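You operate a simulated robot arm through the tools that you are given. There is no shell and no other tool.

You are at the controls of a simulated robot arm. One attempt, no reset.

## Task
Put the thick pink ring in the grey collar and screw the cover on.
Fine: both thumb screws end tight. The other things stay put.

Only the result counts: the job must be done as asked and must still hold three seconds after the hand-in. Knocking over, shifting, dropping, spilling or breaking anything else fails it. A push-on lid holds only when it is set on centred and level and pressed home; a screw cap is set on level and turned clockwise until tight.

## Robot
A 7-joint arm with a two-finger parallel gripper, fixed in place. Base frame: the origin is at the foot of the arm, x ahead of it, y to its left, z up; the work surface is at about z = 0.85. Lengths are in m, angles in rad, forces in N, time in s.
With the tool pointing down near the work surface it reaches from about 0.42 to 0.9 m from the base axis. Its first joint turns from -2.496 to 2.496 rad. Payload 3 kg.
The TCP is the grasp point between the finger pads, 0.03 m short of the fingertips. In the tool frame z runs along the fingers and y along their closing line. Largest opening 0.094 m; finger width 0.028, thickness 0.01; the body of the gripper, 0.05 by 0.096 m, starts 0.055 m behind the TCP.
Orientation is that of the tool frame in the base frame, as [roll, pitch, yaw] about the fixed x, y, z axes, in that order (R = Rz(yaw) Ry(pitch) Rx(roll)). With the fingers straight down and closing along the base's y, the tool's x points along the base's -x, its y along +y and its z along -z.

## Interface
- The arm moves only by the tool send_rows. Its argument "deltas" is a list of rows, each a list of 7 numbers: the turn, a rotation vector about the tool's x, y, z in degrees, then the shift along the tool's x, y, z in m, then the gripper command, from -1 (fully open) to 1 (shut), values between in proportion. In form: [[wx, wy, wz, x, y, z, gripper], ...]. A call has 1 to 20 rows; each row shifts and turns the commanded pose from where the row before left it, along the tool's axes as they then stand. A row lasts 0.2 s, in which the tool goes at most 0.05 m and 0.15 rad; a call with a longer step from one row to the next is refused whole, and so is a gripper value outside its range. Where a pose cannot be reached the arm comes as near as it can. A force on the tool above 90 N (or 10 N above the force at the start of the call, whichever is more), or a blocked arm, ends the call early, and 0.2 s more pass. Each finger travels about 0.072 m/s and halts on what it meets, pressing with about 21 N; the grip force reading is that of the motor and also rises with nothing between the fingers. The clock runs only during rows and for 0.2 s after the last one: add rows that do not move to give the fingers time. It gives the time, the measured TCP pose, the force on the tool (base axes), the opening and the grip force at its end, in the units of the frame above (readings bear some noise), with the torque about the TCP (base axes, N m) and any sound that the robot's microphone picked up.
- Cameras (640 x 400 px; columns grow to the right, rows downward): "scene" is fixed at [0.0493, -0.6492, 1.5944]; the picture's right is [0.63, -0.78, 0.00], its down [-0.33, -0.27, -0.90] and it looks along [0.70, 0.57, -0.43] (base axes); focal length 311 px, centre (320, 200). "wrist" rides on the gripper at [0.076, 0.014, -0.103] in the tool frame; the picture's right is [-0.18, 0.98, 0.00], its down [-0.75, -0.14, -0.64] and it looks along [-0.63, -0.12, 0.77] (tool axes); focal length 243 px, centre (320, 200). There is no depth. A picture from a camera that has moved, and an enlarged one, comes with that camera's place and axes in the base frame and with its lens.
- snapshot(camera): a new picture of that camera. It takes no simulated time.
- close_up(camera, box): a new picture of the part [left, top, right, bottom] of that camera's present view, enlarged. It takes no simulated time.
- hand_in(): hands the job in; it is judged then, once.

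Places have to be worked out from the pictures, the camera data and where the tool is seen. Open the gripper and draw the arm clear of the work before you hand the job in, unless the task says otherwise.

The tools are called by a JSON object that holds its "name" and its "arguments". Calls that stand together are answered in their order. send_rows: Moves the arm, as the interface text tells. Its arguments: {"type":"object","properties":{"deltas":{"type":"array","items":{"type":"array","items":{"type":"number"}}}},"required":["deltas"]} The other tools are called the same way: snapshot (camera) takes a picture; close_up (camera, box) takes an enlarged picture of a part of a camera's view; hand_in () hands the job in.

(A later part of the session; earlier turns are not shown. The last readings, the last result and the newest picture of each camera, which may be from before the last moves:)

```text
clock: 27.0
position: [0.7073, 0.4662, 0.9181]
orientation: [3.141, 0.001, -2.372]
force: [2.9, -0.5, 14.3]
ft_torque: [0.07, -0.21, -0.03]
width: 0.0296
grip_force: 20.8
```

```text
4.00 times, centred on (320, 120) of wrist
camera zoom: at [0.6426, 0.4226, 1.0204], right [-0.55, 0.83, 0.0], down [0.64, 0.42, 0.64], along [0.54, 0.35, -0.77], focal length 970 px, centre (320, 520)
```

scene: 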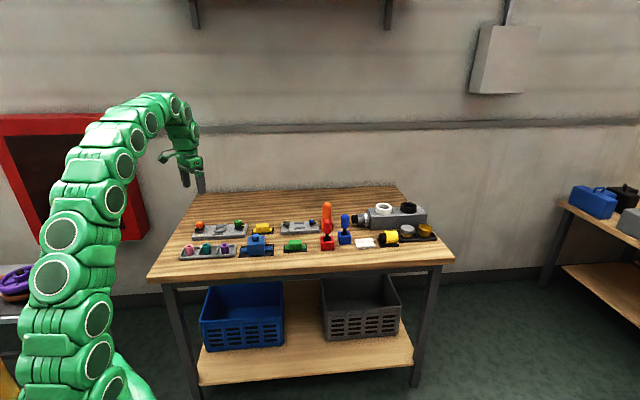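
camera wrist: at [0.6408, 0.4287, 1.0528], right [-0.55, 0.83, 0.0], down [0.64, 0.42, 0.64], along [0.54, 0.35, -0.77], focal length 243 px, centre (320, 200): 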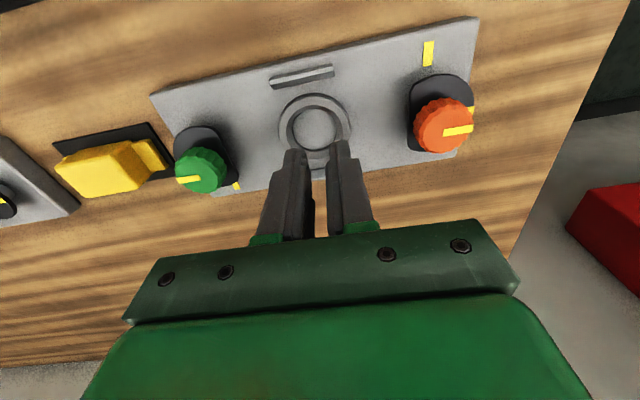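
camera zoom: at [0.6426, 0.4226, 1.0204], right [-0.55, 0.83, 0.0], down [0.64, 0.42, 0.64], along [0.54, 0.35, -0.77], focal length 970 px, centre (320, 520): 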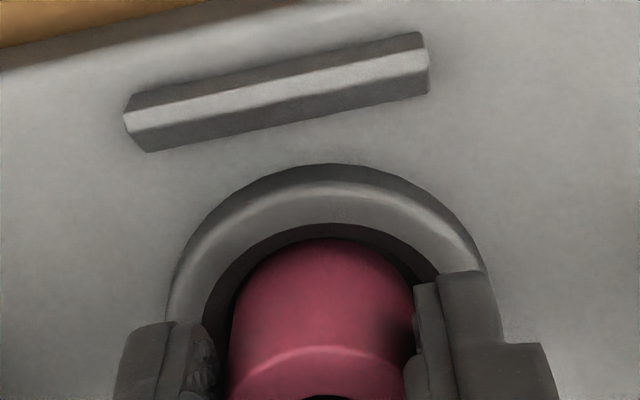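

Contact at 14 N: the ring is on the floor of the collar. I ease off 1 mm, open and rise.

{"name": "send_rows", "arguments": {"deltas": [[0, 0, 0, 0, 0, -0.001, 1], [0, 0, 0, 0, 0, 0, 0.2], [0, 0, 0, 0, 0, 0, 0], [0, 0, 0, 0, 0, 0, -0.1], [0, 0, 0, 0, 0, 0, -0.1], [0, 0, 0, 0, 0, -0.02, -0.1], [0, 0, 0, 0, 0, -0.03, -0.1], [0, 0, 0, 0, 0, -0.04, -0.1], [0, 0, 0, 0, 0, 0, -0.1]]}}

{"name": "close_up", "arguments": {"camera": "scene", "box": [190, 205, 240, 245]}}

{"name": "close_up", "arguments": {"camera": "wrist", "box": [220, 30, 420, 180]}}

{"name": "snapshot", "arguments": {"camera": "wrist"}}

```text
clock: 29.0
position: [0.7059, 0.4672, 1.0097]
orientation: [3.141, 0.0, -2.373]
force: [-0.3, 0.0, 0.5]
ft_torque: [-0.01, 0.0, 0.04]
width: 0.0518
grip_force: 0.0
```

```text
10.00 times, centred on (215, 225) of scene
camera zoom: at [0.0493, -0.6492, 1.5944], right [0.63, -0.78, 0.0], down [-0.33, -0.27, -0.9], along [0.7, 0.57, -0.43], focal length 3107 px, centre (1370, -50)
```

zoom: 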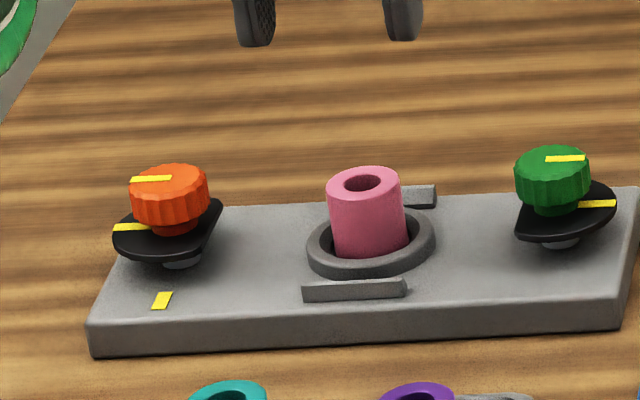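

```text
2.67 times, centred on (320, 105) of wrist
camera zoom: at [0.6419, 0.4242, 1.1115], right [-0.55, 0.83, 0.0], down [0.64, 0.42, 0.64], along [0.54, 0.35, -0.77], focal length 647 px, centre (320, 453)
```

zoom: 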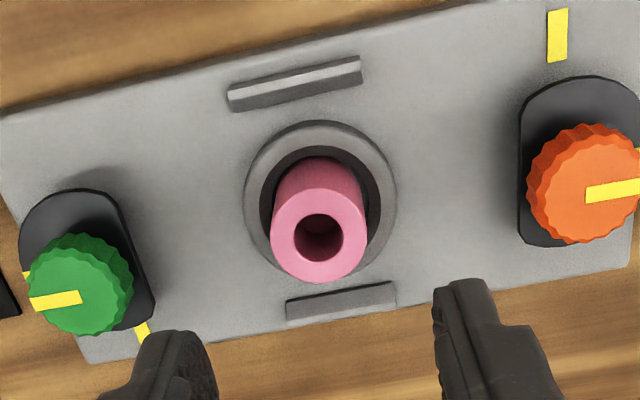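

```text
taken
camera wrist: at [0.6419, 0.4242, 1.1115], right [-0.55, 0.83, 0.0], down [0.64, 0.42, 0.64], along [0.54, 0.35, -0.77], focal length 243 px, centre (320, 200)
```

wrist: 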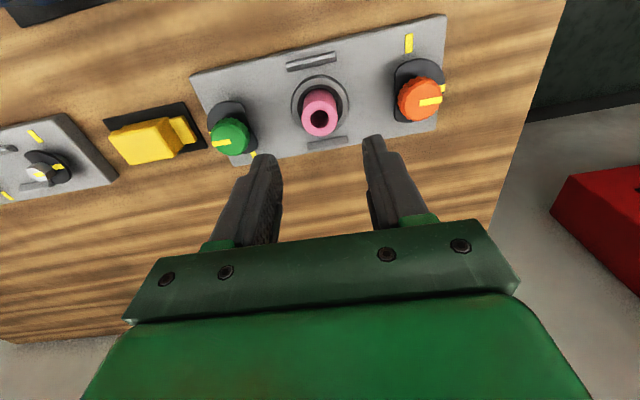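

The pink ring stands centred in the collar. Now I move over the blue cover to look at it.

{"name": "send_rows", "arguments": {"deltas": [[0, 0, 0, 0, 0, -0.03, -0.1], [0, 0, 0, 0.0222, -0.0236, 0, -0.5], [0, 0, 0, 0.0222, -0.0236, 0, -0.5], [0, 0, 0, 0.0222, -0.0236, 0, -0.5], [0, 0, 0, 0.0222, -0.0236, 0, -0.5], [0, 0, 0, 0.0222, -0.0236, 0, -0.5], [0, 0, 0, 0.0222, -0.0236, 0, -0.5], [0, 0, 0, 0.0222, -0.0236, 0, -0.5], [0, 0, 0, 0, 0, 0, -0.5]]}}

{"name": "snapshot", "arguments": {"camera": "wrist"}}

{"name": "close_up", "arguments": {"camera": "wrist", "box": [180, 0, 460, 180]}}

{"name": "close_up", "arguments": {"camera": "scene", "box": [230, 215, 290, 263]}}

```text
clock: 31.0
position: [0.7107, 0.24, 1.0397]
orientation: [-3.141, 0.0, -2.375]
force: [0.4, 0.2, 0.1]
ft_torque: [0.02, -0.01, 0.0]
width: 0.0704
grip_force: 0.1
```

```text
taken
camera wrist: at [0.6463, 0.1956, 1.1415], right [-0.55, 0.83, 0.0], down [0.64, 0.42, 0.64], along [0.54, 0.35, -0.77], focal length 243 px, centre (320, 200)
```

wrist: 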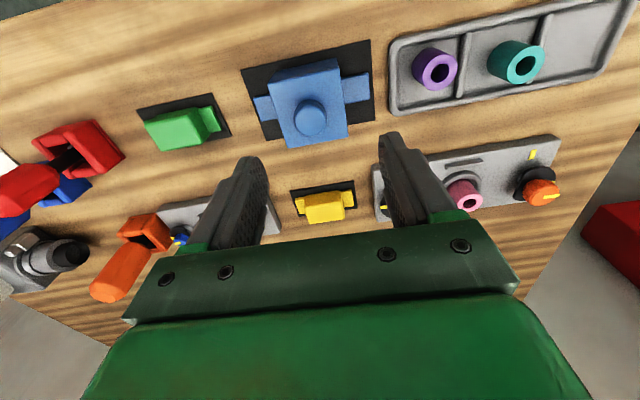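

```text
2.22 times, centred on (320, 90) of wrist
camera zoom: at [0.6463, 0.1956, 1.1415], right [-0.55, 0.83, 0.0], down [0.64, 0.42, 0.64], along [0.54, 0.35, -0.77], focal length 539 px, centre (320, 444)
```

zoom: 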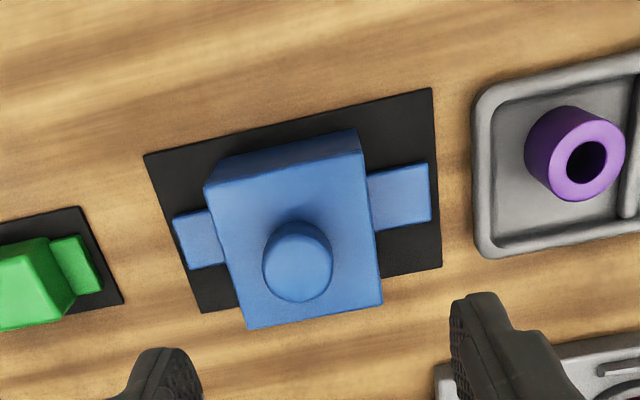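

```text
8.33 times, centred on (260, 239) of scene
camera zoom: at [0.0493, -0.6492, 1.5944], right [0.63, -0.78, 0.0], down [-0.33, -0.27, -0.9], along [0.7, 0.57, -0.43], focal length 2589 px, centre (820, -125)
```

zoom: 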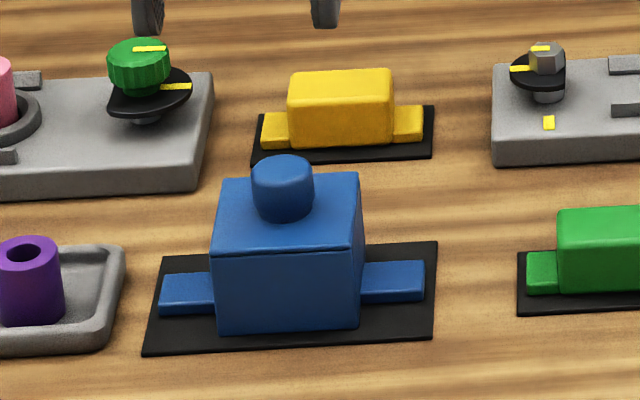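

The cover's handle top is at about (0.726, 0.240, 0.925), diameter ~0.029, and its axis is parallel to the plate's (about 135° in base). I align the yaw to 135°, centre over the handle and come down to just above it.

{"name": "send_rows", "arguments": {"deltas": [[0, 0, -1.0, -0.0112, -0.0115, 0, -0.3], [0, 0, 0, 0, 0, 0.03, -0.1], [0, 0, 0, 0, 0, 0.03, -0.1], [0, 0, 0, 0, 0, 0.012, -0.1], [0, 0, 0, 0, 0, 0, -0.1]]}}

{"name": "close_up", "arguments": {"camera": "wrist", "box": [200, 40, 440, 220]}}

{"name": "close_up", "arguments": {"camera": "scene", "box": [230, 205, 290, 253]}}

```text
clock: 32.2
position: [0.7239, 0.2386, 0.9692]
orientation: [3.142, -0.001, -2.355]
force: [0.0, -0.9, -0.3]
ft_torque: [0.04, -0.01, -0.02]
width: 0.0517
grip_force: 0.1
```

```text
2.22 times, centred on (320, 130) of wrist
camera zoom: at [0.661, 0.1939, 1.0706], right [-0.56, 0.83, 0.0], down [0.63, 0.43, 0.64], along [0.53, 0.36, -0.77], focal length 539 px, centre (320, 356)
```

zoom: 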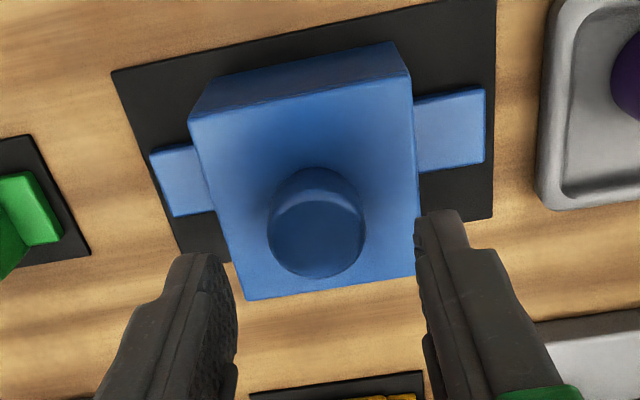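

```text
8.33 times, centred on (260, 229) of scene
camera zoom: at [0.0493, -0.6492, 1.5944], right [0.63, -0.78, 0.0], down [-0.33, -0.27, -0.9], along [0.7, 0.57, -0.43], focal length 2589 px, centre (820, -42)
```

zoom: 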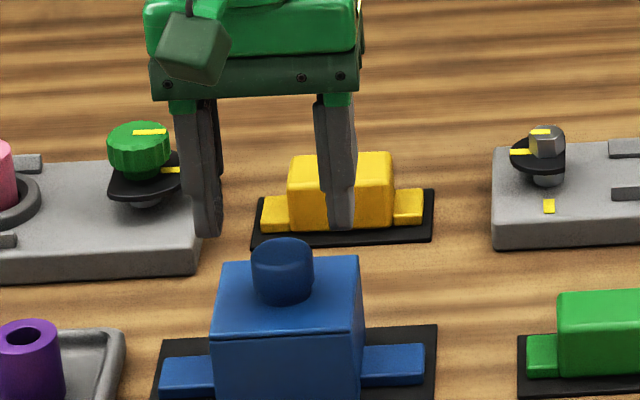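

Handle is within ~3 mm of centre in both views. I correct by +2.5 mm x, −1 mm y, then descend to TCP z≈0.941 and grip the handle.

{"name": "send_rows", "arguments": {"deltas": [[0, 0, 0, 0.0025, -0.001, 0, -0.1], [0, 0, 0, 0, 0, 0.01, -0.1], [0, 0, 0, 0, 0, 0.01, -0.1], [0, 0, 0, 0, 0, 0.006, -0.1], [0, 0, 0, 0, 0, 0, -0.1]]}}

{"name": "close_up", "arguments": {"camera": "wrist", "box": [200, 40, 440, 220]}}

{"name": "close_up", "arguments": {"camera": "scene", "box": [235, 210, 285, 250]}}

```text
clock: 33.4
position: [0.7249, 0.2362, 0.942]
orientation: [-3.141, -0.001, -2.355]
force: [0.6, -0.5, 0.4]
ft_torque: [0.0, 0.02, 0.0]
width: 0.0516
grip_force: 0.0
```

```text
2.22 times, centred on (320, 130) of wrist
camera zoom: at [0.6615, 0.1917, 1.0439], right [-0.56, 0.83, 0.0], down [0.63, 0.43, 0.64], along [0.53, 0.36, -0.77], focal length 539 px, centre (320, 356)
```

zoom: 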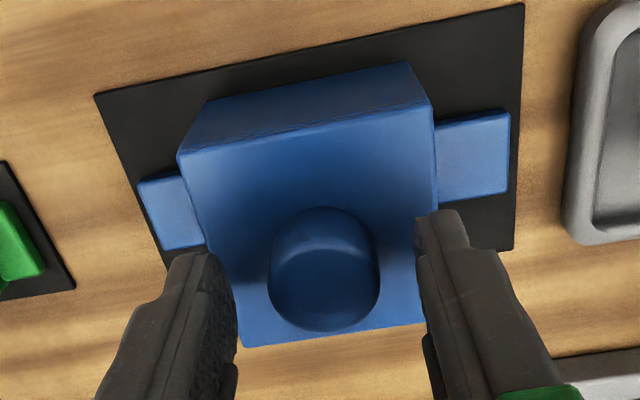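

```text
10.00 times, centred on (260, 230) of scene
camera zoom: at [0.0493, -0.6492, 1.5944], right [0.63, -0.78, 0.0], down [-0.33, -0.27, -0.9], along [0.7, 0.57, -0.43], focal length 3107 px, centre (920, -100)
```

zoom: 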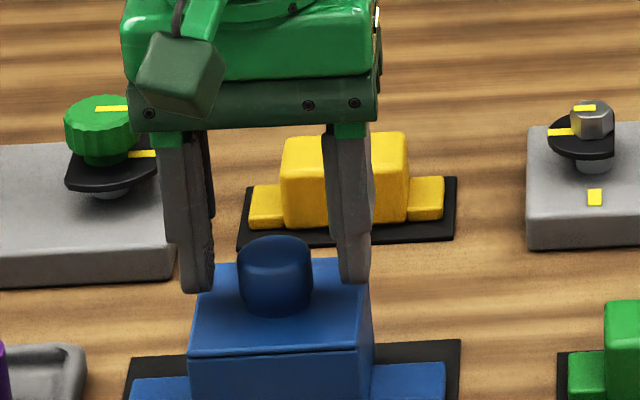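

Fingers straddle the handle symmetrically with about 1 cm under the tips. I lower 4 mm more and close.

{"name": "send_rows", "arguments": {"deltas": [[0, 0, 0, 0, 0, 0.004, -0.1], [0, 0, 0, 0, 0, 0, 0], [0, 0, 0, 0, 0, 0, 0.2], [0, 0, 0, 0, 0, 0, 0.6], [0, 0, 0, 0, 0, 0, 1], [0, 0, 0, 0, 0, 0, 1], [0, 0, 0, 0, 0, 0, 1]]}}

{"name": "close_up", "arguments": {"camera": "wrist", "box": [200, 40, 440, 220]}}

{"name": "close_up", "arguments": {"camera": "scene", "box": [235, 210, 285, 250]}}

```text
clock: 35.0
position: [0.726, 0.2366, 0.9383]
orientation: [-3.14, -0.001, -2.357]
force: [-0.3, 0.5, 0.1]
ft_torque: [-0.02, 0.02, 0.02]
width: 0.0288
grip_force: 20.6
```

```text
2.22 times, centred on (320, 130) of wrist
camera zoom: at [0.6613, 0.1921, 1.0397], right [-0.56, 0.83, 0.0], down [0.63, 0.43, 0.64], along [0.53, 0.36, -0.77], focal length 539 px, centre (320, 356)
```

zoom: 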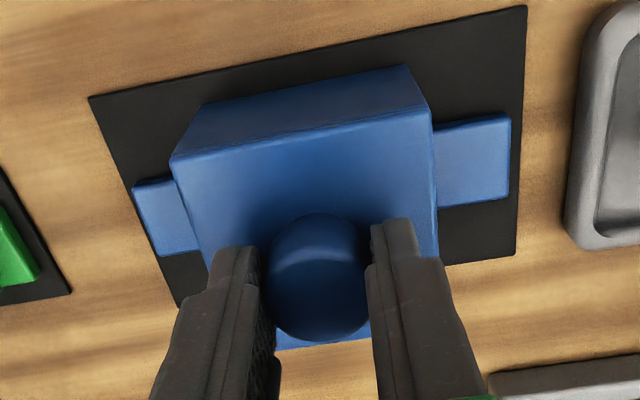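

```text
10.00 times, centred on (260, 230) of scene
camera zoom: at [0.0493, -0.6492, 1.5944], right [0.63, -0.78, 0.0], down [-0.33, -0.27, -0.9], along [0.7, 0.57, -0.43], focal length 3107 px, centre (920, -100)
```

zoom: 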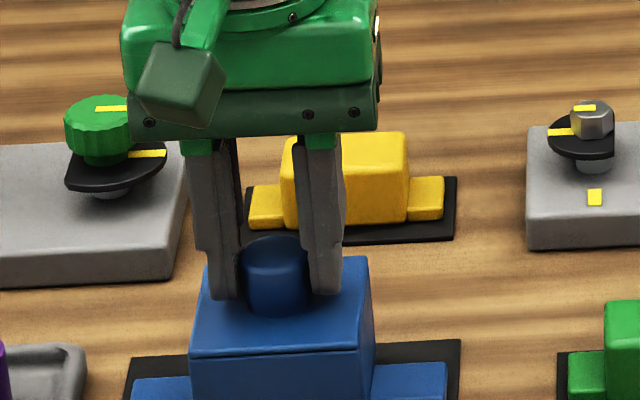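

Handle gripped at 0.0288. I lift slowly by 10 mm and verify it comes along level.

{"name": "send_rows", "arguments": {"deltas": [[0, 0, 0, 0, 0, -0.002, 1], [0, 0, 0, 0, 0, -0.002, 1], [0, 0, 0, 0, 0, -0.003, 1], [0, 0, 0, 0, 0, -0.004, 1], [0, 0, 0, 0, 0, -0.004, 1], [0, 0, 0, 0, 0, 0, 1]]}}

{"name": "close_up", "arguments": {"camera": "wrist", "box": [200, 40, 440, 220]}}

{"name": "close_up", "arguments": {"camera": "scene", "box": [235, 210, 285, 260]}}

```text
clock: 36.4
position: [0.7244, 0.2363, 0.9527]
orientation: [3.141, 0.0, -2.357]
force: [-0.1, 0.1, -1.0]
ft_torque: [0.01, -0.03, -0.05]
width: 0.0287
grip_force: 21.3
```

```text
2.22 times, centred on (320, 130) of wrist
camera zoom: at [0.6611, 0.1918, 1.0546], right [-0.56, 0.83, 0.0], down [0.63, 0.43, 0.64], along [0.53, 0.36, -0.77], focal length 539 px, centre (320, 356)
```

zoom: 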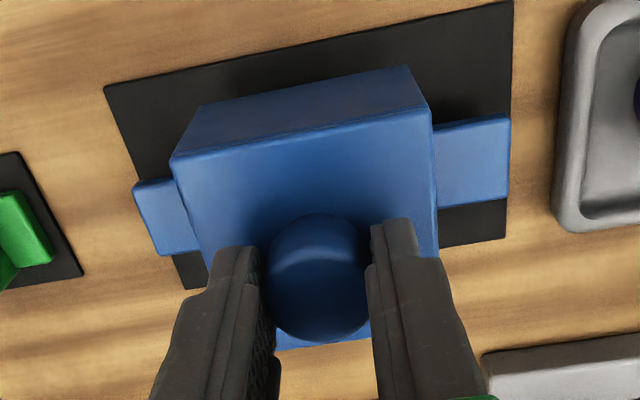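

```text
8.00 times, centred on (260, 235) of scene
camera zoom: at [0.0493, -0.6492, 1.5944], right [0.63, -0.78, 0.0], down [-0.33, -0.27, -0.9], along [0.7, 0.57, -0.43], focal length 2486 px, centre (800, -80)
```

zoom: 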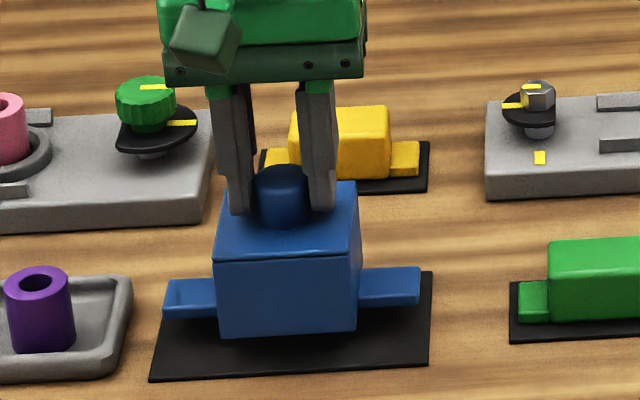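

The cover is up, level, steady in the grip. I lift it further and carry it slowly to above the plate.

{"name": "send_rows", "arguments": {"deltas": [[0, 0, 0, 0, 0, -0.012, 1], [0, 0, 0, 0, 0, -0.014, 1], [0, 0, 0, 0, 0, -0.015, 1], [0, 0, 0, 0, 0, -0.015, 1], [0, 0, 0, 0, 0, -0.014, 1], [0, 0, 0, -0.01225, 0.01351, 0, 1], [0, 0, 0, -0.01225, 0.01351, 0, 1], [0, 0, 0, -0.01225, 0.01351, 0, 1], [0, 0, 0, -0.01225, 0.01351, 0, 1], [0, 0, 0, -0.01225, 0.01351, 0, 1], [0, 0, 0, -0.01225, 0.01351, 0, 1], [0, 0, 0, -0.01225, 0.01351, 0, 1], [0, 0, 0, -0.01225, 0.01351, 0, 1], [0, 0, 0, -0.01225, 0.01351, 0, 1], [0, 0, 0, -0.01225, 0.01351, 0, 1], [0, 0, 0, -0.01225, 0.01351, 0, 1], [0, 0, 0, -0.01225, 0.01351, 0, 1], [0, 0, 0, -0.0122, 0.01348, 0, 1], [0, 0, 0, 0, 0, 0, 1]]}}

{"name": "close_up", "arguments": {"camera": "wrist", "box": [160, 20, 480, 220]}}

{"name": "close_up", "arguments": {"camera": "scene", "box": [180, 195, 250, 250]}}

```text
clock: 40.4
position: [0.7126, 0.4736, 1.0231]
orientation: [-3.14, 0.0, -2.356]
force: [-0.2, 0.0, -1.4]
ft_torque: [-0.01, 0.0, 0.02]
width: 0.0288
grip_force: 21.1
```

```text
2.00 times, centred on (320, 120) of wrist
camera zoom: at [0.6486, 0.4284, 1.1246], right [-0.56, 0.83, 0.0], down [0.63, 0.43, 0.64], along [0.53, 0.36, -0.77], focal length 485 px, centre (320, 360)
```

zoom: 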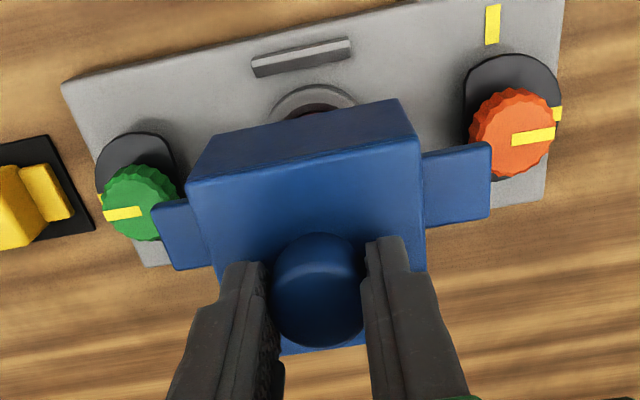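

```text
7.27 times, centred on (215, 222) of scene
camera zoom: at [0.0493, -0.6492, 1.5944], right [0.63, -0.78, 0.0], down [-0.33, -0.27, -0.9], along [0.7, 0.57, -0.43], focal length 2260 px, centre (1084, 36)
```

zoom: 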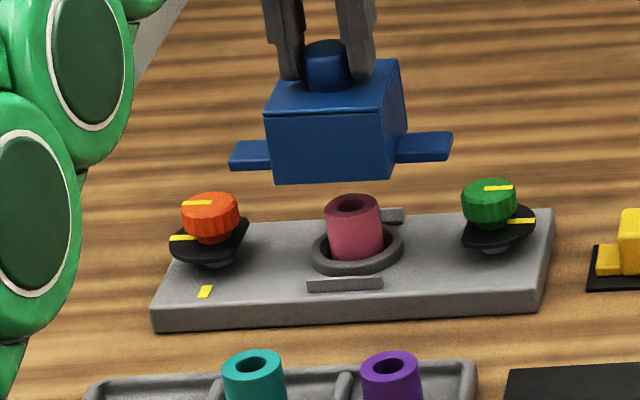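

The cover is roughly above the collar. I lower it 20 mm so the ears come near knob-top level, then compare gaps on both sides.

{"name": "send_rows", "arguments": {"deltas": [[0, 0, 0, 0, 0, 0.01, 1], [0, 0, 0, 0, 0, 0.01, 1], [0, 0, 0, 0, 0, 0, 1]]}}

{"name": "close_up", "arguments": {"camera": "wrist", "box": [200, 40, 460, 200]}}

{"name": "close_up", "arguments": {"camera": "scene", "box": [190, 200, 245, 244]}}

```text
clock: 41.2
position: [0.7124, 0.4724, 1.003]
orientation: [-3.141, 0.0, -2.356]
force: [-0.4, 0.9, -0.9]
ft_torque: [0.01, -0.02, 0.02]
width: 0.0286
grip_force: 21.5
```

```text
2.46 times, centred on (330, 120) of wrist
camera zoom: at [0.6486, 0.4279, 1.1046], right [-0.56, 0.83, 0.0], down [0.63, 0.43, 0.64], along [0.53, 0.36, -0.77], focal length 597 px, centre (295, 397)
```

zoom: 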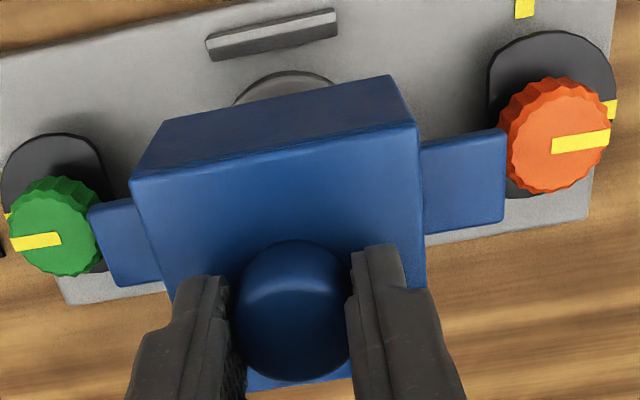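

```text
9.09 times, centred on (218, 222) of scene
camera zoom: at [0.0493, -0.6492, 1.5944], right [0.63, -0.78, 0.0], down [-0.33, -0.27, -0.9], along [0.7, 0.57, -0.43], focal length 2824 px, centre (1252, 0)
```

zoom: 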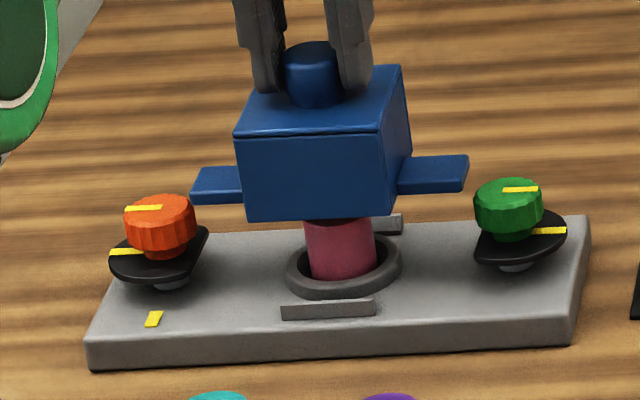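

By commanded positions the cover is within 1 mm along the plate and ~1.5 mm short across it. I shift 1.5 mm away from the camera and lower 8 mm, then compare again.

{"name": "send_rows", "arguments": {"deltas": [[0, 0, 0, -0.0015, 0, 0.004, 1], [0, 0, 0, 0, 0, 0.004, 1], [0, 0, 0, 0, 0, 0, 1]]}}

{"name": "close_up", "arguments": {"camera": "wrist", "box": [200, 40, 460, 200]}}

{"name": "close_up", "arguments": {"camera": "scene", "box": [190, 205, 245, 245]}}

```text
clock: 42.0
position: [0.7133, 0.474, 0.9956]
orientation: [3.141, 0.0, -2.356]
force: [-0.5, -0.2, -0.9]
ft_torque: [-0.01, 0.02, 0.0]
width: 0.0289
grip_force: 20.7
```

```text
2.46 times, centred on (330, 120) of wrist
camera zoom: at [0.65, 0.429, 1.0967], right [-0.56, 0.83, 0.0], down [0.63, 0.43, 0.64], along [0.53, 0.36, -0.77], focal length 597 px, centre (295, 397)
```

zoom: 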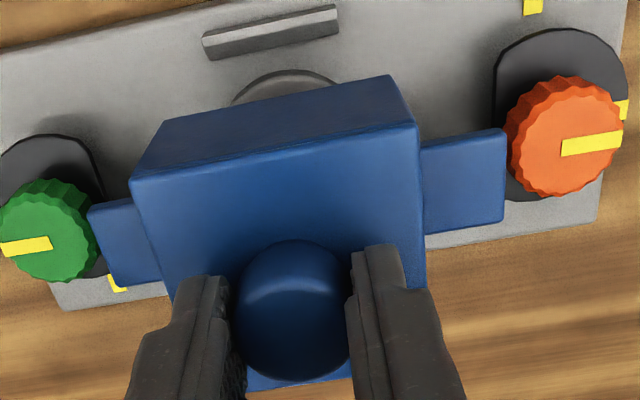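

```text
10.00 times, centred on (218, 225) of scene
camera zoom: at [0.0493, -0.6492, 1.5944], right [0.63, -0.78, 0.0], down [-0.33, -0.27, -0.9], along [0.7, 0.57, -0.43], focal length 3107 px, centre (1345, -50)
```

zoom: 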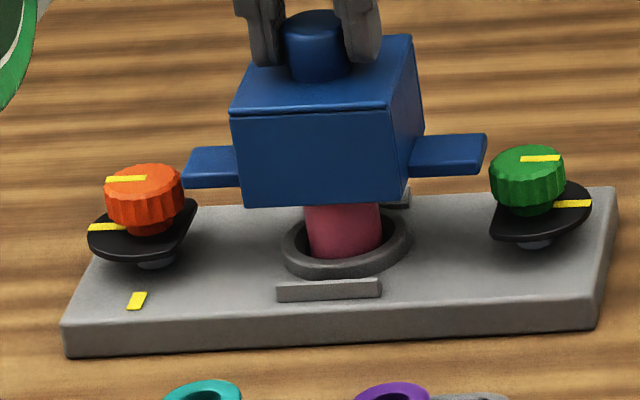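

Both sides look nearly symmetric with small gaps. I nudge +0.5 mm along y and lower 6 mm more in small steps.

{"name": "send_rows", "arguments": {"deltas": [[0, 0, 0, 0, 0.0005, 0.002, 1], [0, 0, 0, 0, 0, 0.002, 1], [0, 0, 0, 0, 0, 0.002, 1], [0, 0, 0, 0, 0, 0, 1]]}}

{"name": "close_up", "arguments": {"camera": "wrist", "box": [200, 40, 460, 200]}}

{"name": "close_up", "arguments": {"camera": "scene", "box": [195, 212, 240, 242]}}

```text
clock: 43.0
position: [0.7144, 0.473, 0.9893]
orientation: [-3.141, 0.0, -2.354]
force: [-0.2, 0.2, -0.5]
ft_torque: [0.0, -0.01, -0.04]
width: 0.0288
grip_force: 21.3
```

```text
2.46 times, centred on (330, 120) of wrist
camera zoom: at [0.6498, 0.4292, 1.0905], right [-0.56, 0.83, 0.0], down [0.63, 0.43, 0.64], along [0.53, 0.36, -0.77], focal length 597 px, centre (295, 397)
```

zoom: 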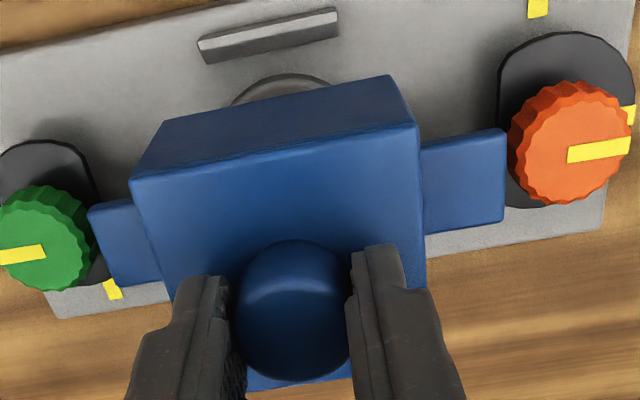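

```text
13.33 times, centred on (218, 227) of scene
camera zoom: at [0.0493, -0.6492, 1.5944], right [0.63, -0.78, 0.0], down [-0.33, -0.27, -0.9], along [0.7, 0.57, -0.43], focal length 4142 px, centre (1687, -160)
```

zoom: 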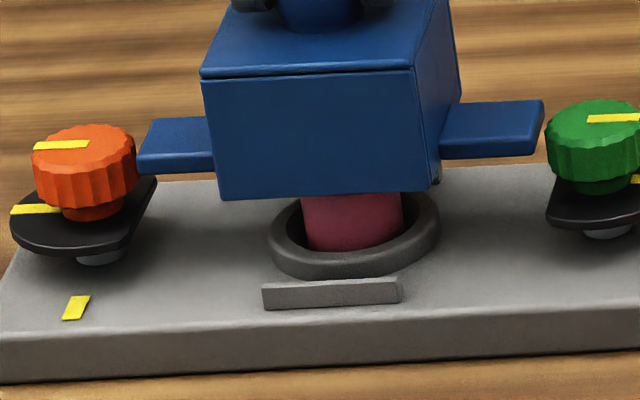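

Ear tips show about 2.3 mm clearance to each knob, symmetric; bars in both views indicate the cover is nearly centred across. I nudge 1.5 mm toward the camera and go down 6 mm.

{"name": "send_rows", "arguments": {"deltas": [[0, 0, 0, 0.0015, 0, 0.002, 1], [0, 0, 0, 0, 0, 0.002, 1], [0, 0, 0, 0, 0, 0.002, 1], [0, 0, 0, 0, 0, 0, 1]]}}

{"name": "close_up", "arguments": {"camera": "wrist", "box": [200, 40, 460, 200]}}

{"name": "close_up", "arguments": {"camera": "scene", "box": [195, 212, 240, 242]}}

```text
clock: 44.0
position: [0.7112, 0.4717, 0.9824]
orientation: [3.141, 0.0, -2.356]
force: [-0.2, -0.4, -1.6]
ft_torque: [-0.03, 0.0, -0.03]
width: 0.0289
grip_force: 21.2
```

```text
2.46 times, centred on (330, 120) of wrist
camera zoom: at [0.6483, 0.428, 1.0843], right [-0.56, 0.83, 0.0], down [0.63, 0.43, 0.64], along [0.53, 0.36, -0.77], focal length 597 px, centre (295, 397)
```

zoom: 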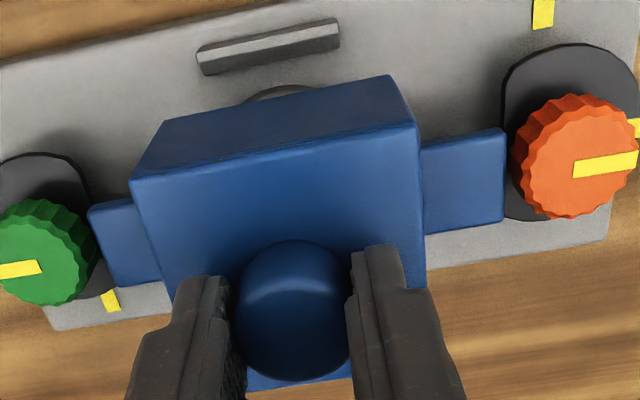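

```text
13.33 times, centred on (218, 227) of scene
camera zoom: at [0.0493, -0.6492, 1.5944], right [0.63, -0.78, 0.0], down [-0.33, -0.27, -0.9], along [0.7, 0.57, -0.43], focal length 4142 px, centre (1687, -160)
```

zoom: 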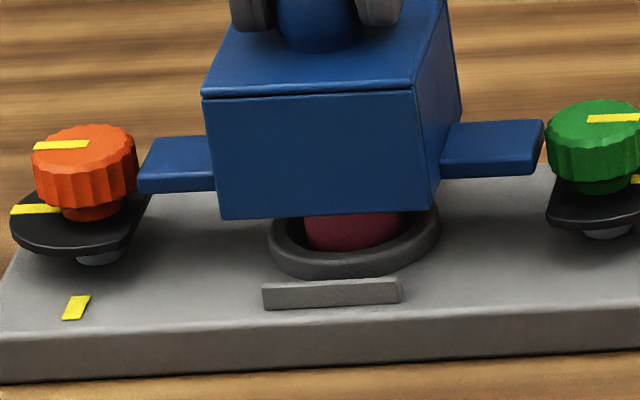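

The ear line now matches the knob line and both bars have clearance. I continue down 6 mm in 2 mm steps.

{"name": "send_rows", "arguments": {"deltas": [[0, 0, 0, 0, 0, 0.002, 1], [0, 0, 0, 0, 0, 0.002, 1], [0, 0, 0, 0, 0, 0.002, 1], [0, 0, 0, 0, 0, 0, 1]]}}

{"name": "close_up", "arguments": {"camera": "wrist", "box": [200, 40, 460, 200]}}

{"name": "close_up", "arguments": {"camera": "scene", "box": [195, 212, 240, 242]}}

```text
clock: 45.0
position: [0.7113, 0.4724, 0.9762]
orientation: [-3.141, 0.0, -2.357]
force: [-0.1, -0.4, -1.1]
ft_torque: [0.01, 0.02, -0.02]
width: 0.0288
grip_force: 21.1
```

```text
2.46 times, centred on (330, 120) of wrist
camera zoom: at [0.6484, 0.4278, 1.0784], right [-0.56, 0.83, 0.0], down [0.63, 0.43, 0.64], along [0.53, 0.36, -0.77], focal length 597 px, centre (295, 397)
```

zoom: 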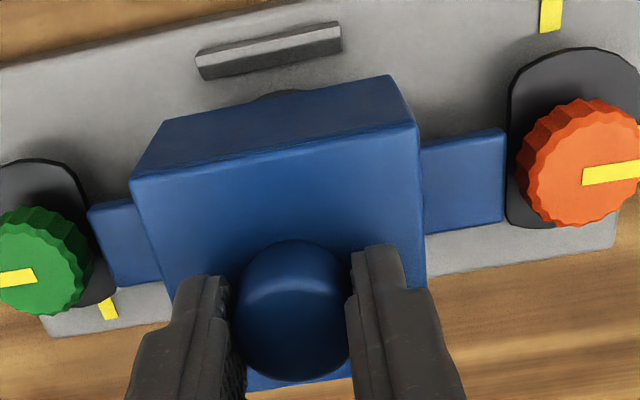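

```text
13.33 times, centred on (218, 227) of scene
camera zoom: at [0.0493, -0.6492, 1.5944], right [0.63, -0.78, 0.0], down [-0.33, -0.27, -0.9], along [0.7, 0.57, -0.43], focal length 4142 px, centre (1687, -160)
```

zoom: 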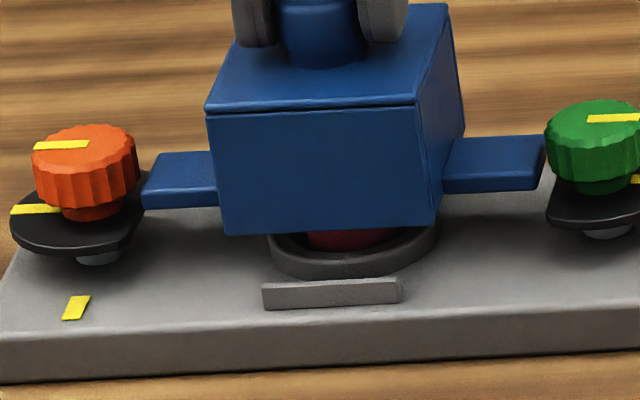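

Gaps to the flange flats look symmetric and sufficient. I continue down another 8 mm.

{"name": "send_rows", "arguments": {"deltas": [[0, 0, 0, 0, 0, 0.002, 1], [0, 0, 0, 0, 0, 0.002, 1], [0, 0, 0, 0, 0, 0.002, 1], [0, 0, 0, 0, 0, 0.002, 1], [0, 0, 0, 0, 0, 0, 1]]}}

{"name": "close_up", "arguments": {"camera": "wrist", "box": [200, 40, 460, 200]}}

{"name": "close_up", "arguments": {"camera": "scene", "box": [195, 212, 240, 242]}}

```text
clock: 46.2
position: [0.7124, 0.4714, 0.9693]
orientation: [3.141, 0.001, -2.356]
force: [0.0, 0.3, -0.7]
ft_torque: [-0.01, 0.0, 0.0]
width: 0.0288
grip_force: 20.9
```

```text
2.46 times, centred on (330, 120) of wrist
camera zoom: at [0.6488, 0.4276, 1.0702], right [-0.56, 0.83, 0.0], down [0.63, 0.43, 0.64], along [0.53, 0.36, -0.77], focal length 597 px, centre (295, 397)
```

zoom: 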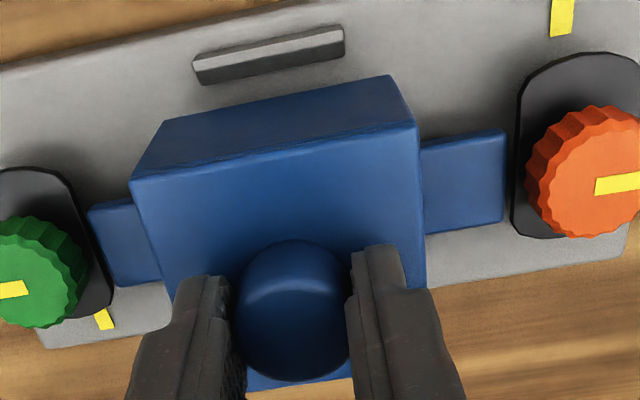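

```text
13.33 times, centred on (218, 227) of scene
camera zoom: at [0.0493, -0.6492, 1.5944], right [0.63, -0.78, 0.0], down [-0.33, -0.27, -0.9], along [0.7, 0.57, -0.43], focal length 4142 px, centre (1687, -160)
```

zoom: 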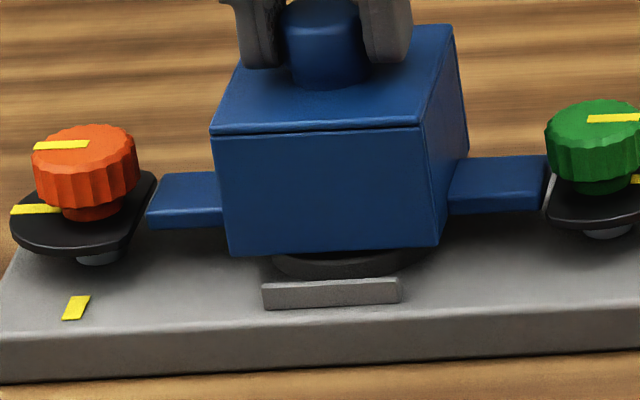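

Working through the bars, collar and flange positions, the cover is centred on the plate with ~3 mm clearance to each bar. I continue down 8 mm.

{"name": "send_rows", "arguments": {"deltas": [[0, 0, 0, 0, 0, 0.002, 1], [0, 0, 0, 0, 0, 0.002, 1], [0, 0, 0, 0, 0, 0.002, 1], [0, 0, 0, 0, 0, 0.002, 1], [0, 0, 0, 0, 0, 0, 1]]}}

{"name": "close_up", "arguments": {"camera": "wrist", "box": [200, 40, 460, 200]}}

{"name": "close_up", "arguments": {"camera": "scene", "box": [195, 212, 240, 242]}}

```text
clock: 47.4
position: [0.7142, 0.4728, 0.9627]
orientation: [3.139, 0.001, -2.357]
force: [4.5, 4.5, 14.3]
ft_torque: [-0.02, -0.07, -0.05]
width: 0.0286
grip_force: 21.2
```

```text
2.46 times, centred on (330, 120) of wrist
camera zoom: at [0.6491, 0.4282, 1.0631], right [-0.56, 0.83, 0.0], down [0.63, 0.43, 0.64], along [0.53, 0.36, -0.77], focal length 597 px, centre (295, 397)
```

zoom: 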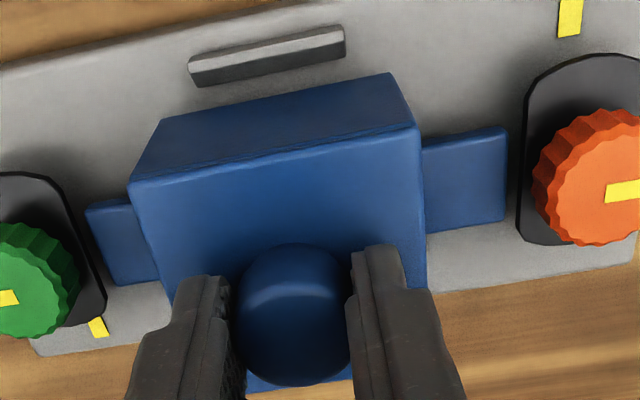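

```text
13.33 times, centred on (218, 227) of scene
camera zoom: at [0.0493, -0.6492, 1.5944], right [0.63, -0.78, 0.0], down [-0.33, -0.27, -0.9], along [0.7, 0.57, -0.43], focal length 4142 px, centre (1687, -160)
```

zoom: 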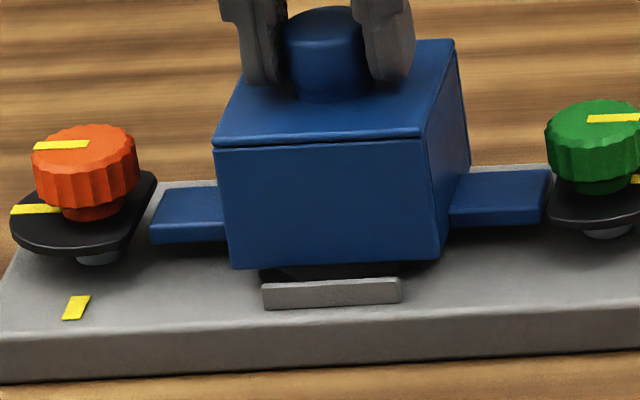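

Contact came ~7–9 mm early, with a side force toward +x+y (away from the camera), so something bevelled is pushing the cover to the far side. I ease up 2 mm, shift 2 mm that way, and lower gently again.

{"name": "send_rows", "arguments": {"deltas": [[0, 0, 0, 0, 0, -0.003, 1], [0, 0, 0, -0.002, 0, 0, 1], [0, 0, 0, 0, 0, 0, 1], [0, 0, 0, 0, 0, 0.001, 1], [0, 0, 0, 0, 0, 0.001, 1], [0, 0, 0, 0, 0, 0.001, 1], [0, 0, 0, 0, 0, 0, 1]]}}

{"name": "close_up", "arguments": {"camera": "scene", "box": [195, 212, 240, 242]}}

```text
clock: 49.0
position: [0.715, 0.4734, 0.9613]
orientation: [-3.141, 0.003, -2.357]
force: [-1.5, 0.4, 11.7]
ft_torque: [-0.36, 0.3, 0.01]
width: 0.0288
grip_force: 21.0
```

```text
13.33 times, centred on (218, 227) of scene
camera zoom: at [0.0493, -0.6492, 1.5944], right [0.63, -0.78, 0.0], down [-0.33, -0.27, -0.9], along [0.7, 0.57, -0.43], focal length 4142 px, centre (1687, -160)
```

zoom: 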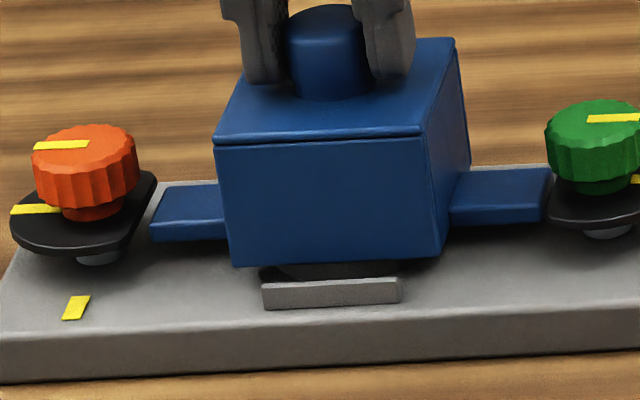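

Torque places the contact on the near side (at the near bar / near edge), and the cover sits 1.4 mm lower than before with less force. Moving farther helps, so I shift another 2 mm and lower again.

{"name": "send_rows", "arguments": {"deltas": [[0, 0, 0, 0, 0, -0.002, 1], [0, 0, 0, -0.002, 0, 0, 1], [0, 0, 0, 0, 0, 0, 1], [0, 0, 0, 0, 0, 0.001, 1], [0, 0, 0, 0, 0, 0.001, 1], [0, 0, 0, 0, 0, 0.001, 1], [0, 0, 0, 0, 0, 0, 1]]}}

{"name": "close_up", "arguments": {"camera": "scene", "box": [195, 212, 240, 242]}}

{"name": "close_up", "arguments": {"camera": "wrist", "box": [200, 40, 460, 200]}}

```text
clock: 50.6
position: [0.7165, 0.4753, 0.9609]
orientation: [-3.141, 0.0, -2.357]
force: [-3.4, -3.8, 6.2]
ft_torque: [-0.15, 0.18, 0.1]
width: 0.0288
grip_force: 21.1
```

```text
13.33 times, centred on (218, 227) of scene
camera zoom: at [0.0493, -0.6492, 1.5944], right [0.63, -0.78, 0.0], down [-0.33, -0.27, -0.9], along [0.7, 0.57, -0.43], focal length 4142 px, centre (1687, -160)
```

zoom: 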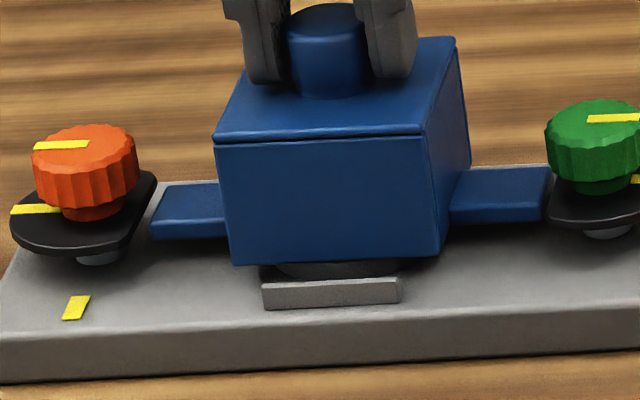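

```text
2.46 times, centred on (330, 120) of wrist
camera zoom: at [0.6522, 0.4314, 1.0617], right [-0.56, 0.83, 0.0], down [0.63, 0.43, 0.64], along [0.53, 0.36, -0.77], focal length 597 px, centre (295, 397)
```

zoom: 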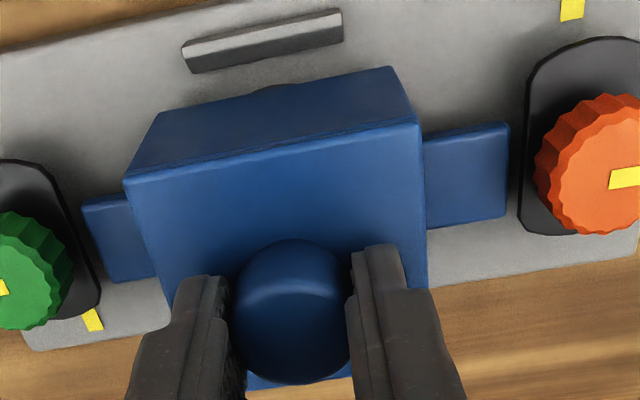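

Now the side force reversed and the cover has pitched slightly in the grip; the wrist view shows the collar peeking out on the near side, so the cover is too far, not too near. I raise it clear, move 7 mm back toward the camera, and re-examine.

{"name": "send_rows", "arguments": {"deltas": [[0, 0, 0, 0, 0, -0.004, 1], [0, 0, 0, 0, 0, -0.004, 1], [0, 0, 0, 0.0035, 0, 0, 1], [0, 0, 0, 0.0035, 0, 0, 1], [0, 0, 0, 0, 0, 0, 1]]}}

{"name": "close_up", "arguments": {"camera": "scene", "box": [195, 212, 240, 242]}}

{"name": "close_up", "arguments": {"camera": "wrist", "box": [200, 40, 460, 200]}}

```text
clock: 51.8
position: [0.7124, 0.4697, 0.968]
orientation: [3.141, 0.0, -2.356]
force: [-0.4, 0.2, 0.0]
ft_torque: [0.01, -0.01, 0.0]
width: 0.0289
grip_force: 21.1
```

```text
13.33 times, centred on (218, 227) of scene
camera zoom: at [0.0493, -0.6492, 1.5944], right [0.63, -0.78, 0.0], down [-0.33, -0.27, -0.9], along [0.7, 0.57, -0.43], focal length 4142 px, centre (1687, -160)
```

zoom: 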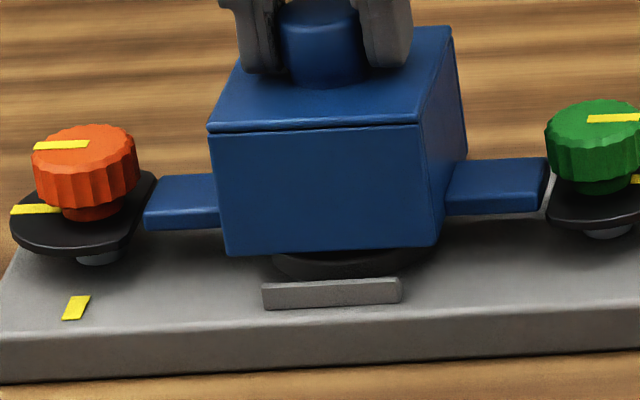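

```text
2.46 times, centred on (330, 120) of wrist
camera zoom: at [0.6476, 0.426, 1.0696], right [-0.56, 0.83, 0.0], down [0.63, 0.43, 0.64], along [0.53, 0.36, -0.77], focal length 597 px, centre (295, 397)
```

zoom: 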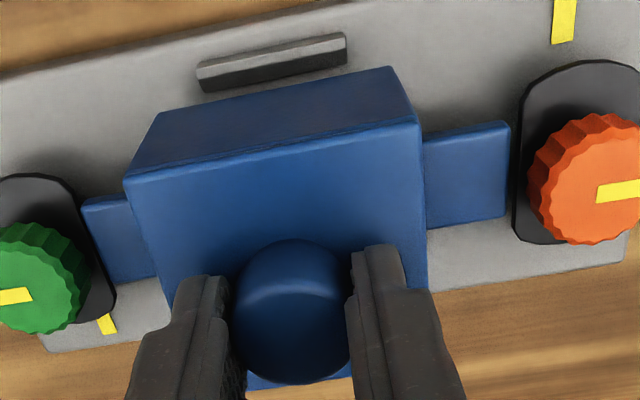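

The near-bar gap is now only ~1 mm and should be ~3 mm when centred, so the right place is ~2 mm farther. I shift that and lower slowly to feel for contact.

{"name": "send_rows", "arguments": {"deltas": [[0, 0, 0, -0.002, 0, 0, 1], [0, 0, 0, 0, 0, 0.002, 1], [0, 0, 0, 0, 0, 0.002, 1], [0, 0, 0, 0, 0, 0.001, 1], [0, 0, 0, 0, 0, 0.001, 1], [0, 0, 0, 0, 0, 0, 1]]}}

{"name": "close_up", "arguments": {"camera": "scene", "box": [195, 212, 240, 242]}}

{"name": "close_up", "arguments": {"camera": "wrist", "box": [200, 40, 460, 200]}}

```text
clock: 53.2
position: [0.7119, 0.4715, 0.9621]
orientation: [-3.141, -0.001, -2.357]
force: [-0.1, 0.0, -0.7]
ft_torque: [0.0, -0.02, 0.03]
width: 0.029
grip_force: 21.5
```

```text
13.33 times, centred on (218, 227) of scene
camera zoom: at [0.0493, -0.6492, 1.5944], right [0.63, -0.78, 0.0], down [-0.33, -0.27, -0.9], along [0.7, 0.57, -0.43], focal length 4142 px, centre (1687, -160)
```

zoom: 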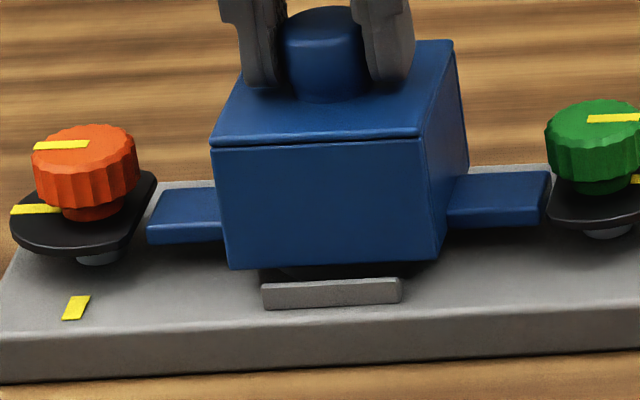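

```text
2.46 times, centred on (330, 120) of wrist
camera zoom: at [0.6484, 0.4272, 1.0635], right [-0.56, 0.83, 0.0], down [0.63, 0.43, 0.64], along [0.53, 0.36, -0.77], focal length 597 px, centre (295, 397)
```

zoom: 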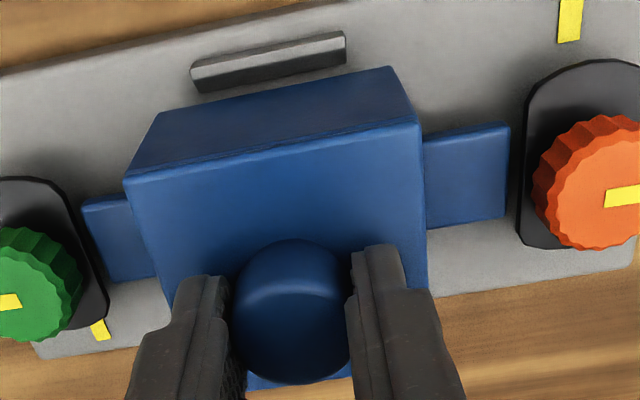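

No contact yet at this level. I continue in 1 mm steps.

{"name": "send_rows", "arguments": {"deltas": [[0, 0, 0, 0, 0.0005, 0.001, 1], [0, 0, 0, 0, 0, 0.001, 1], [0, 0, 0, 0, 0, 0.001, 1], [0, 0, 0, 0, 0, 0, 1]]}}

{"name": "close_up", "arguments": {"camera": "scene", "box": [195, 212, 240, 242]}}

```text
clock: 54.2
position: [0.7111, 0.4733, 0.9585]
orientation: [-3.14, 0.0, -2.355]
force: [1.2, 0.4, -1.6]
ft_torque: [-0.01, 0.03, 0.0]
width: 0.0287
grip_force: 21.1
```

```text
13.33 times, centred on (218, 227) of scene
camera zoom: at [0.0493, -0.6492, 1.5944], right [0.63, -0.78, 0.0], down [-0.33, -0.27, -0.9], along [0.7, 0.57, -0.43], focal length 4142 px, centre (1687, -160)
```

zoom: 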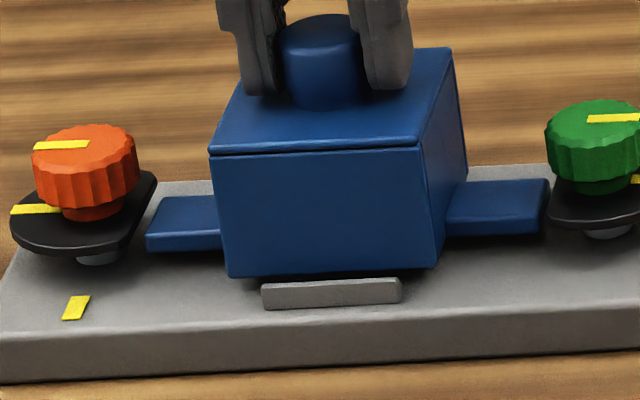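

Still free and now below the earlier contact level. I continue down.

{"name": "send_rows", "arguments": {"deltas": [[0, 0, 0, 0, 0, 0.001, 1], [0, 0, 0, 0, 0, 0.001, 1], [0, 0, 0, 0, 0, 0.001, 1], [0, 0, 0, 0, 0, 0, 1]]}}

{"name": "close_up", "arguments": {"camera": "scene", "box": [195, 212, 240, 242]}}

{"name": "close_up", "arguments": {"camera": "wrist", "box": [200, 40, 460, 200]}}

```text
clock: 55.2
position: [0.711, 0.4728, 0.9564]
orientation: [-3.141, 0.0, -2.356]
force: [-0.2, 0.1, -0.3]
ft_torque: [0.01, -0.01, 0.0]
width: 0.0289
grip_force: 20.7
```

```text
13.33 times, centred on (218, 227) of scene
camera zoom: at [0.0493, -0.6492, 1.5944], right [0.63, -0.78, 0.0], down [-0.33, -0.27, -0.9], along [0.7, 0.57, -0.43], focal length 4142 px, centre (1687, -160)
```

zoom: 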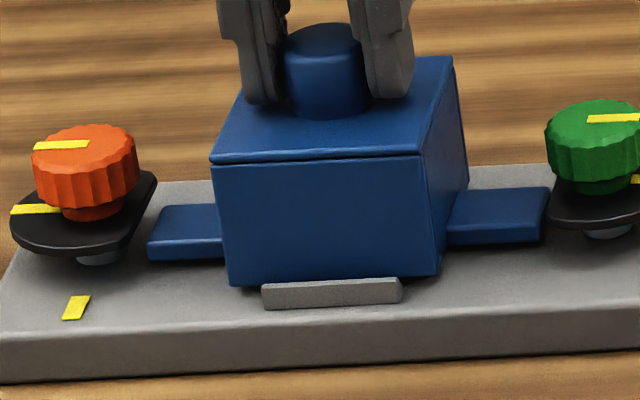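

```text
2.46 times, centred on (330, 120) of wrist
camera zoom: at [0.6479, 0.428, 1.0571], right [-0.56, 0.83, 0.0], down [0.63, 0.43, 0.64], along [0.53, 0.36, -0.77], focal length 597 px, centre (295, 397)
```

zoom: 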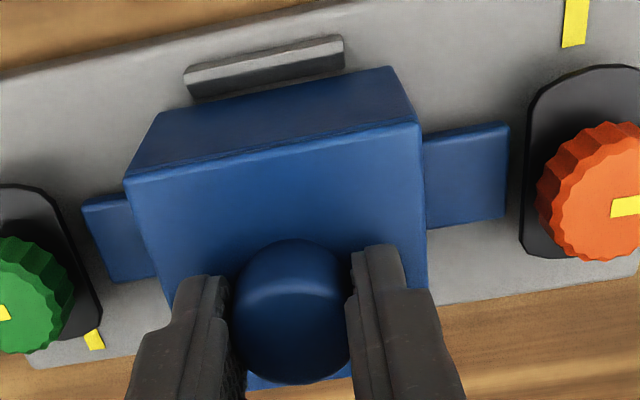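

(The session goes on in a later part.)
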